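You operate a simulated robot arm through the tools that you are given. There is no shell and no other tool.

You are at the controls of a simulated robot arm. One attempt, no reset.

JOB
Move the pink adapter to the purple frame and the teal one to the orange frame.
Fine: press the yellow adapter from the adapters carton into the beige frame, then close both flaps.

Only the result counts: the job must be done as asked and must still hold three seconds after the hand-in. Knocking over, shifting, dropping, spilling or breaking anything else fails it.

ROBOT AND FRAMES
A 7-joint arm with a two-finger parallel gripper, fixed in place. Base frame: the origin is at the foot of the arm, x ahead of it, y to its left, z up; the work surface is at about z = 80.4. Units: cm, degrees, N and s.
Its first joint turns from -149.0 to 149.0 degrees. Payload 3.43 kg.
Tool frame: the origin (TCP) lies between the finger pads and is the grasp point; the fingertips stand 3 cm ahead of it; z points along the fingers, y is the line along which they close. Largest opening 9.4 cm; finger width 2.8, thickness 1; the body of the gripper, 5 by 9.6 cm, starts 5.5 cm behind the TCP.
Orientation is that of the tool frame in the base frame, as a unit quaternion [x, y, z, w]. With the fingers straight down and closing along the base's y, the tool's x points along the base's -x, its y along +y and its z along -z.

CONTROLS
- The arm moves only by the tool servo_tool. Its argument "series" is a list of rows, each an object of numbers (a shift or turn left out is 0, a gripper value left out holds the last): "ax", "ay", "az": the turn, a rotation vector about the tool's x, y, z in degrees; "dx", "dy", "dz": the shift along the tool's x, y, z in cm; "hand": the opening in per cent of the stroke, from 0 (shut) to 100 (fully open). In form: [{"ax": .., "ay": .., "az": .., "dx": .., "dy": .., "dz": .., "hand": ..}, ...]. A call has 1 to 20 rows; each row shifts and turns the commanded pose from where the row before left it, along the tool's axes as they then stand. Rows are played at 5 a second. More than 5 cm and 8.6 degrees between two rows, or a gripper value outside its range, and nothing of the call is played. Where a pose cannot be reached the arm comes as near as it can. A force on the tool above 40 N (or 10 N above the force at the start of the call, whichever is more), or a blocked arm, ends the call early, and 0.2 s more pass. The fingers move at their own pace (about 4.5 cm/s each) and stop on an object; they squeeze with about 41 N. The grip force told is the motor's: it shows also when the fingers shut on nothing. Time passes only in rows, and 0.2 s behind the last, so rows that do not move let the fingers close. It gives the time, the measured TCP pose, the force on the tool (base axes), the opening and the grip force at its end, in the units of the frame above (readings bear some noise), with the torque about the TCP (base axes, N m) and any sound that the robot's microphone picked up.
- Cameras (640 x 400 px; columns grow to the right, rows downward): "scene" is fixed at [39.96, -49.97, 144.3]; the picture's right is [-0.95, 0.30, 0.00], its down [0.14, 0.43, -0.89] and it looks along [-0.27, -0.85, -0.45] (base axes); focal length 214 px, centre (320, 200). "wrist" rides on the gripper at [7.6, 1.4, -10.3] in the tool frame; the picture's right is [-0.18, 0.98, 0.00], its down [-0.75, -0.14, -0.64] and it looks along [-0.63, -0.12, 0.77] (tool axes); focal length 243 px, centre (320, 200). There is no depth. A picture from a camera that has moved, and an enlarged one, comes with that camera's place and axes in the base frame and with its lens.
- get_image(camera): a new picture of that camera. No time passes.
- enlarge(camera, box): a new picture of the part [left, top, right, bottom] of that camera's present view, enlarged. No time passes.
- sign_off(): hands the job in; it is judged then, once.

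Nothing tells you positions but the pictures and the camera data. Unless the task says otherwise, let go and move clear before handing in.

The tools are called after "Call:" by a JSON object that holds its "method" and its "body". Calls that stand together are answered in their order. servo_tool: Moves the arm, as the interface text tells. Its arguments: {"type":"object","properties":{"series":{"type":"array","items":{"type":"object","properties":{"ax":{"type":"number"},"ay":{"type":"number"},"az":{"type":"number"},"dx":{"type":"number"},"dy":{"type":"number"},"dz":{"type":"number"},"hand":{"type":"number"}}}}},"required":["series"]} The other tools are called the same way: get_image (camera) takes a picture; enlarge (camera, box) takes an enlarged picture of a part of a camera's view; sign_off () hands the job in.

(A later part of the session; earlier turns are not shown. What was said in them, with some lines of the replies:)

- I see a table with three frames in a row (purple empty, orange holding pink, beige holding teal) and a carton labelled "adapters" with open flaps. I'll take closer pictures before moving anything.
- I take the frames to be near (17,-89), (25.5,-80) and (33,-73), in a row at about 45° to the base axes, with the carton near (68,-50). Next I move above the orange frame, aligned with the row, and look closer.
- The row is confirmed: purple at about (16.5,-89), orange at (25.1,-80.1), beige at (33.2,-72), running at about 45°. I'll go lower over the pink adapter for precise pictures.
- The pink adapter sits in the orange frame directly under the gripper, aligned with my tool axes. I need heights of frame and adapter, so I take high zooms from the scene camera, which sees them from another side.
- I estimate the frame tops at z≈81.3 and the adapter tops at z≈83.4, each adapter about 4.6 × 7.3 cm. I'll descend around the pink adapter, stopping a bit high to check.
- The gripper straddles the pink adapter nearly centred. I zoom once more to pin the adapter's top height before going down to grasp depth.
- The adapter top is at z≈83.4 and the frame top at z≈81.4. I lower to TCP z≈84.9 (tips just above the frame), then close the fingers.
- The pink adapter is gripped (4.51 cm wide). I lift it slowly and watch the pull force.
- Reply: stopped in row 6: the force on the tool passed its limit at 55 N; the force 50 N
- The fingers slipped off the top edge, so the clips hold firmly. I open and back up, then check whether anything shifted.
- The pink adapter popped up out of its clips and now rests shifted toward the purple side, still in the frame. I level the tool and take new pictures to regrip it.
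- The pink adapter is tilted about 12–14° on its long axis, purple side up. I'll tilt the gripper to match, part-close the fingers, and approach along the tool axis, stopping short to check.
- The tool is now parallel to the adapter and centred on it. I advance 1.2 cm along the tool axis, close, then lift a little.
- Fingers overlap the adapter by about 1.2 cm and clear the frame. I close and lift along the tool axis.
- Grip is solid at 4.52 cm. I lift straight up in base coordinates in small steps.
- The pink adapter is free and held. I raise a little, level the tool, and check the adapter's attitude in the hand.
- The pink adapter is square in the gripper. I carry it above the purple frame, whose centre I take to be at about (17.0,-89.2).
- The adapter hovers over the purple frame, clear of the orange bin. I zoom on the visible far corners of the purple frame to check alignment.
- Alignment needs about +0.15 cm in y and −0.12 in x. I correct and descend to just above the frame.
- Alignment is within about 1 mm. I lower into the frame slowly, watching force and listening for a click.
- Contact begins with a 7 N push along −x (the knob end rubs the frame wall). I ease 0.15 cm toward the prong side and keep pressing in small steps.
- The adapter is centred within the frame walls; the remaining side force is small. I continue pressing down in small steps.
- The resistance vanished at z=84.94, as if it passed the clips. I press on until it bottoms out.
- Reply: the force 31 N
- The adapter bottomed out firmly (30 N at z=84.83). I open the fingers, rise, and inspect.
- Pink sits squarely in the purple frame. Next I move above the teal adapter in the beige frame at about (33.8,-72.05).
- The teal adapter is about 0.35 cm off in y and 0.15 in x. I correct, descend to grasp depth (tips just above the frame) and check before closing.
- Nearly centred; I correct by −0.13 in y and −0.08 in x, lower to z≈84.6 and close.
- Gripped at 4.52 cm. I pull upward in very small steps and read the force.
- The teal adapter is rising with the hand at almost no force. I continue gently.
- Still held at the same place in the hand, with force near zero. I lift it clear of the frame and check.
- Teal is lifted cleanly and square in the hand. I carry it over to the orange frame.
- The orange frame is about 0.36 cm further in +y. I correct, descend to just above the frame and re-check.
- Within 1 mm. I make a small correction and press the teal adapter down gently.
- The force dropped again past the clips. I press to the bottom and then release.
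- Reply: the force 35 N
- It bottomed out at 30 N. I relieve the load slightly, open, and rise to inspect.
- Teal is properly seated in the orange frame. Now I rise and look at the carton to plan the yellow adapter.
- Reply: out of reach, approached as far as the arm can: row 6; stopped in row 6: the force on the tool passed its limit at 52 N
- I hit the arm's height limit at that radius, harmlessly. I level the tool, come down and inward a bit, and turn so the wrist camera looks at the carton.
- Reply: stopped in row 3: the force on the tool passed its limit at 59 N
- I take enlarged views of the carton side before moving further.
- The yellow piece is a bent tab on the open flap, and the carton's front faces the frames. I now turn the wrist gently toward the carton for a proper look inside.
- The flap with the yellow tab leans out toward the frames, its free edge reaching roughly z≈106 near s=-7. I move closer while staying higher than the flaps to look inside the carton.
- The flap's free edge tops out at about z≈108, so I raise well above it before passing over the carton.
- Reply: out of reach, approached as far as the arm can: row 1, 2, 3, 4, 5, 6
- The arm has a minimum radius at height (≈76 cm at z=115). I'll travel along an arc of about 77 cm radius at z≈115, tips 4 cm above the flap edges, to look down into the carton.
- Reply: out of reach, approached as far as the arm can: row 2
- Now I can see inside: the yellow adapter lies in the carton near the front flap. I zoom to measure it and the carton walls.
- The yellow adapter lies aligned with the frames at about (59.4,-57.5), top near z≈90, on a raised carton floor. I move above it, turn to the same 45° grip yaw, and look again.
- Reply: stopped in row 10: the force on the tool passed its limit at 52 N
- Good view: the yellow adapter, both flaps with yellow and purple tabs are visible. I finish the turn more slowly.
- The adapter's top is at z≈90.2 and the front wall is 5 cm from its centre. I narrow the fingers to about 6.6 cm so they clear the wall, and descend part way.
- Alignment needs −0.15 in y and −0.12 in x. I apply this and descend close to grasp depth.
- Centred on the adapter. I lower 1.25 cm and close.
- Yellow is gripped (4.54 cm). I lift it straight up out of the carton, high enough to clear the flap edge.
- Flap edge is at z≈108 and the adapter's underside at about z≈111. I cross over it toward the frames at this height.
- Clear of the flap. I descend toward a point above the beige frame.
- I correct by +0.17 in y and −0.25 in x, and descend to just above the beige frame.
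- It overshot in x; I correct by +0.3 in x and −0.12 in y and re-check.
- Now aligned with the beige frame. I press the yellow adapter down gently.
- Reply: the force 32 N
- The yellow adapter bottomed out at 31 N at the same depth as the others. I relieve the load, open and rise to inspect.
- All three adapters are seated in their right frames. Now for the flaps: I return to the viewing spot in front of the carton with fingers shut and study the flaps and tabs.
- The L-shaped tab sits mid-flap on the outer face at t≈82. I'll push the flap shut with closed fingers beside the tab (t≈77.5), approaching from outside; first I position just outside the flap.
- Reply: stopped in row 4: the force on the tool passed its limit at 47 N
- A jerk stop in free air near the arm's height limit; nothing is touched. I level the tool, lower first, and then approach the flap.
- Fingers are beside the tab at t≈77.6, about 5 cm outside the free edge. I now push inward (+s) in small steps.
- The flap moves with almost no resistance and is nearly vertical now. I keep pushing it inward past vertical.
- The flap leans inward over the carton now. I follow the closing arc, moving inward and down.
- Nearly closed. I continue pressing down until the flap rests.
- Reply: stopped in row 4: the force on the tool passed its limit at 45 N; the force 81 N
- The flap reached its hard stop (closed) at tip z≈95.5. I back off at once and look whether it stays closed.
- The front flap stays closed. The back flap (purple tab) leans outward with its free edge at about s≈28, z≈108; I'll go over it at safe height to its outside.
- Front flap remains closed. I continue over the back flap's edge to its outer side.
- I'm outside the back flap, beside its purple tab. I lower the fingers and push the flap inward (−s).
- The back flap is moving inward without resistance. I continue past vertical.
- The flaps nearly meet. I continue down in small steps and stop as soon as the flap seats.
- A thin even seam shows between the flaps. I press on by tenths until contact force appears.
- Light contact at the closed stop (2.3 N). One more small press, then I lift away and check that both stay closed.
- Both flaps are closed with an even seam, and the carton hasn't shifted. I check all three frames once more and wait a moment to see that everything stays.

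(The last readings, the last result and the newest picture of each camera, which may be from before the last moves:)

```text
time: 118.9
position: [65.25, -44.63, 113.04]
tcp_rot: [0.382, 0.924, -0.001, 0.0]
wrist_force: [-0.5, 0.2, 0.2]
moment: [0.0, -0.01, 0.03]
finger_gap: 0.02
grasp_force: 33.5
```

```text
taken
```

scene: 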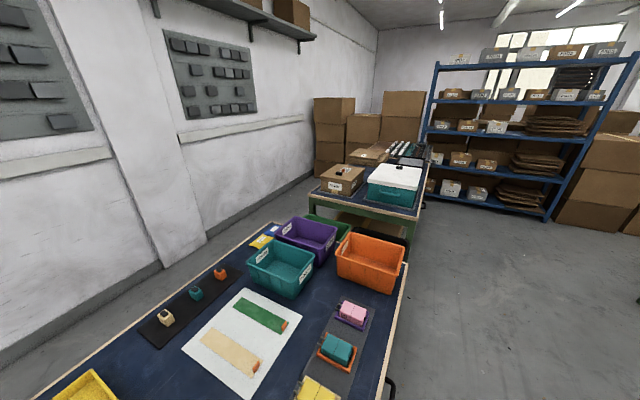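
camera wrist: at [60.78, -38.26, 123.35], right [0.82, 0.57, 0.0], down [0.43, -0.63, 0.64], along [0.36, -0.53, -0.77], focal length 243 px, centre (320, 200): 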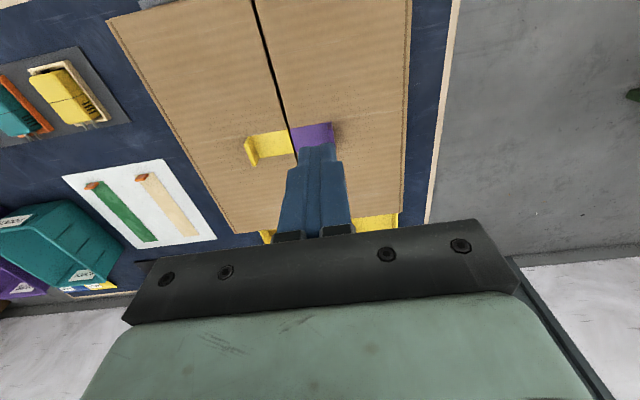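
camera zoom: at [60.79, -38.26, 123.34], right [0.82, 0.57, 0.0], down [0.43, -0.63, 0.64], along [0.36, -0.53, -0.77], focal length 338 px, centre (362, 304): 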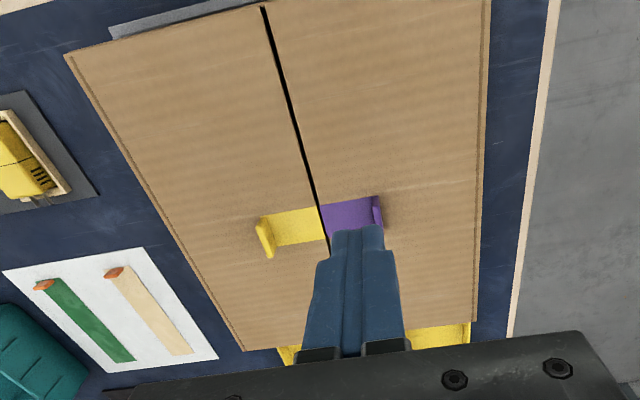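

Everything is stable. One last close comparison of each seated adapter with how the originals sat.

Call:
{"method": "enlarge", "body": {"camera": "scene", "box": [285, 360, 349, 400]}}

Call:
{"method": "enlarge", "body": {"camera": "scene", "box": [305, 325, 369, 365]}}

Call:
{"method": "enlarge", "body": {"camera": "scene", "box": [320, 290, 384, 330]}}

```text
10.00 times, centred on (317, 380) of scene
camera zoom: at [39.96, -49.97, 144.3], right [-0.95, 0.3, 0.0], down [0.14, 0.43, -0.89], along [-0.27, -0.85, -0.45], focal length 2145 px, centre (350, -1600)
```

zoom: 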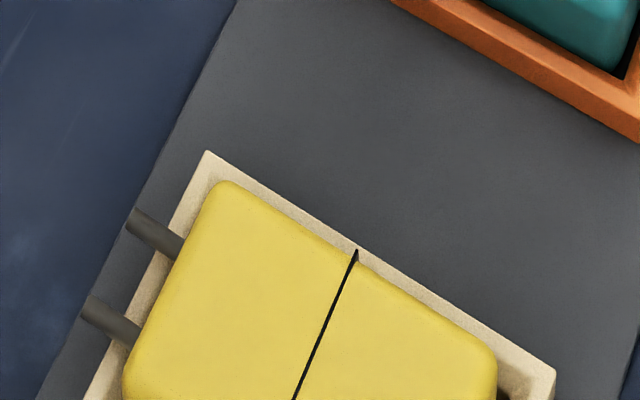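

```text
10.00 times, centred on (337, 345) of scene
camera zoom: at [39.96, -49.97, 144.3], right [-0.95, 0.3, 0.0], down [0.14, 0.43, -0.89], along [-0.27, -0.85, -0.45], focal length 2145 px, centre (150, -1250)
```

zoom: 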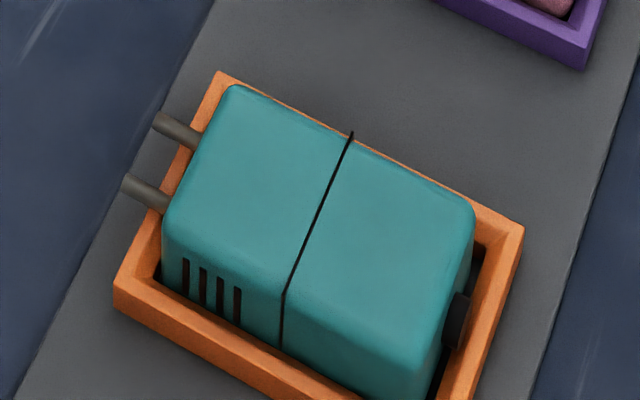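

```text
10.00 times, centred on (352, 310) of scene
camera zoom: at [39.96, -49.97, 144.3], right [-0.95, 0.3, 0.0], down [0.14, 0.43, -0.89], along [-0.27, -0.85, -0.45], focal length 2145 px, centre (0, -900)
```

zoom: 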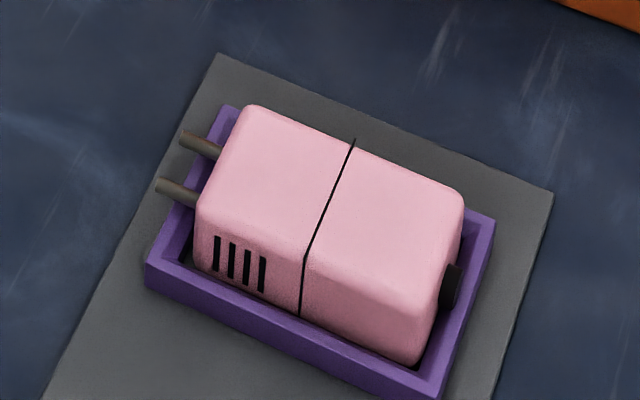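

The pink and teal sit exactly as the originals did; yellow is perhaps a millimetre higher than teal was. To be sure, I'll travel back (low tabs are well below) and give yellow a gentle top press with shut fingers.

Call:
{"method": "servo_tool", "body": {"series": [{"dz": 2}, {"dz": 2}, {"dz": 1.5}, {"dy": -1.2}, {"dy": -2.4, "dx": 0.17}, {"dy": -2.4, "dx": 0.17}, {"dy": -2.4, "dx": 0.17}, {"dy": -2.4, "dx": 0.17}, {"dy": -2.4, "dx": 0.17}, {"dy": -2.4, "dx": 0.17}, {"dy": -2.4, "dx": 0.17}, {"dy": -2.4, "dx": 0.17}, {"dy": -2.4, "dx": 0.17}, {"dy": -2.4, "dx": 0.17}, {"dy": -2.4, "dx": 0.17}, {"dy": -2.4, "dx": 0.17}, {"dy": -2.4, "dx": 0.17}, {"dy": -2.4, "dx": 0.17}, {"dy": -2.4, "dx": 0.17}]}}

Call:
{"method": "get_image", "body": {"camera": "wrist"}}

```text
time: 122.9
position: [37.24, -68.89, 107.45]
tcp_rot: [0.381, 0.925, -0.002, 0.0]
wrist_force: [-0.1, 0.1, 0.1]
moment: [0.0, 0.0, -0.01]
finger_gap: 0.04
grasp_force: 32.8
```

```text
taken
camera wrist: at [32.76, -62.57, 117.69], right [0.82, 0.57, 0.0], down [0.44, -0.63, 0.64], along [0.36, -0.53, -0.77], focal length 243 px, centre (320, 200)
```

wrist: 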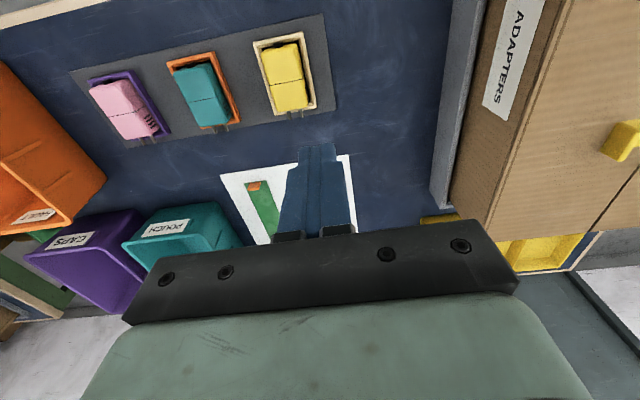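

I'm almost back over the beige frame; I finish the move and descend above the yellow adapter.

Call:
{"method": "servo_tool", "body": {"series": [{"dy": -2.3, "dx": 0.05}, {"dy": -2.35, "dx": 0.05}, {"dz": 3}, {"dz": 3.5}, {"dz": 3.5}, {"dz": 3.5}, {"dz": 2.5}, {}, {}]}}

Call:
{"method": "enlarge", "body": {"camera": "wrist", "box": [220, 30, 420, 200]}}

```text
time: 124.9
position: [33.9, -72.26, 91.4]
tcp_rot: [0.382, 0.924, -0.001, 0.0]
wrist_force: [-0.2, 0.8, -0.2]
moment: [0.03, 0.0, 0.0]
finger_gap: 0.0
grasp_force: 33.1
```

```text
2.35 times, centred on (320, 115) of wrist
camera zoom: at [29.5, -65.92, 101.77], right [0.82, 0.57, 0.0], down [0.43, -0.63, 0.64], along [0.36, -0.53, -0.77], focal length 571 px, centre (320, 400)
```

zoom: 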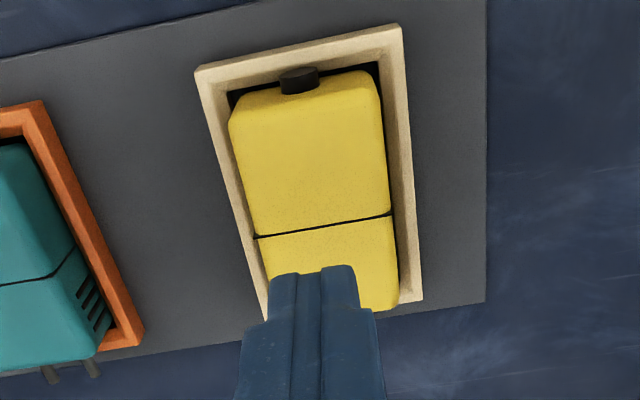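

The shut fingers are right over the adapter's centre. I lower onto its top and press gently.

Call:
{"method": "servo_tool", "body": {"series": [{"dz": 2}, {"dz": 1.5}, {"dz": 0.8}, {"dz": 0.3}, {}]}}

```text
time: 126.1
position: [33.71, -72.35, 86.84]
tcp_rot: [0.381, 0.924, -0.001, -0.001]
wrist_force: [0.3, 1.0, 0.2]
moment: [0.01, -0.02, 0.02]
finger_gap: 0.0
grasp_force: 32.8
```

Call:
{"method": "servo_tool", "body": {"series": [{"dz": 0.15}, {"dz": 0.15}, {}]}}

```text
time: 126.9
position: [33.76, -72.46, 86.74]
tcp_rot: [0.381, 0.925, -0.002, 0.001]
wrist_force: [-4.4, -1.8, 38.0]
moment: [-0.06, 0.2, 0.01]
finger_gap: 0.0
grasp_force: 33.1
```

At 38 N it doesn't budge, so yellow is fully seated. I retreat upward and take a last look.

Call:
{"method": "servo_tool", "body": {"series": [{"dz": -0.3}, {"dz": -1}, {"dz": -2.5}, {"dz": -3}, {"dz": -3}, {"dz": -3}, {"dz": -3}, {"dz": -3}, {}, {}]}}

Call:
{"method": "get_image", "body": {"camera": "wrist"}}

Call:
{"method": "enlarge", "body": {"camera": "wrist", "box": [30, 0, 350, 150]}}

```text
time: 129.1
position: [33.82, -72.41, 105.67]
tcp_rot: [0.382, 0.924, -0.001, -0.001]
wrist_force: [-0.1, 1.4, -0.8]
moment: [-0.01, 0.01, -0.03]
finger_gap: 0.0
grasp_force: 33.3
```

```text
taken
camera wrist: at [29.38, -66.06, 115.85], right [0.82, 0.57, 0.0], down [0.43, -0.63, 0.64], along [0.36, -0.53, -0.77], focal length 243 px, centre (320, 200)
```

wrist: 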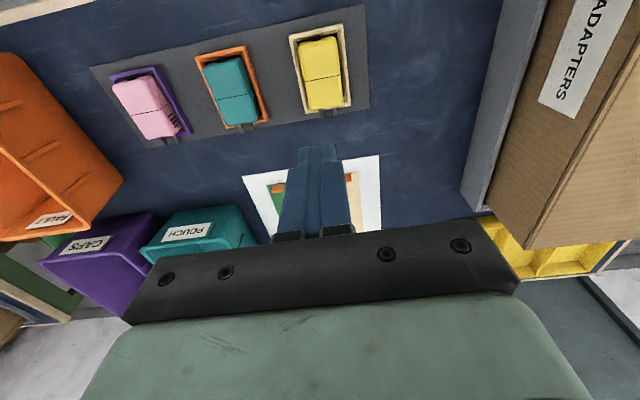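

```text
2.00 times, centred on (190, 75) of wrist
camera zoom: at [29.38, -66.06, 115.85], right [0.82, 0.57, 0.0], down [0.43, -0.63, 0.64], along [0.36, -0.53, -0.77], focal length 485 px, centre (580, 450)
```

zoom: 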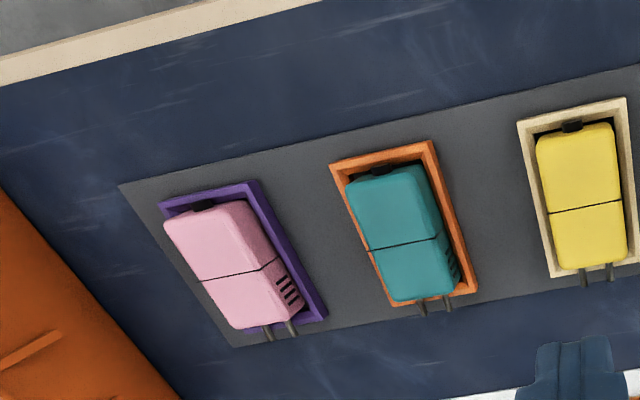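

Pink is in the purple frame, teal in the orange, and yellow is pressed into the beige. Both carton flaps are closed and the arm is clear of everything, so I hand in.

Call:
{"method": "sign_off", "body": {}}

```text
The job is handed in.
```

I moved all three adapters and closed both flaps, and the job is handed in. I have not seen the judging result.

- **Pink adapter:** it sits in the purple frame. On the first pull my grip slipped and tipped it inside the orange frame. I gripped it again, lifted it out and pressed it fully into the purple frame.
- **Teal adapter:** it came out of the beige frame cleanly and is seated in the orange frame.
- **Yellow adapter:** I took it from the carton and pressed it into the beige frame. A second press on its top at 38 N did not move it further.
- **Flaps:** both were still closed, with an even seam, about three seconds after I let go. Closing the front flap ended with a brief hard press of about 80 N. The carton had not shifted when I checked afterwards.

In the last pictures nothing else on the table had moved.
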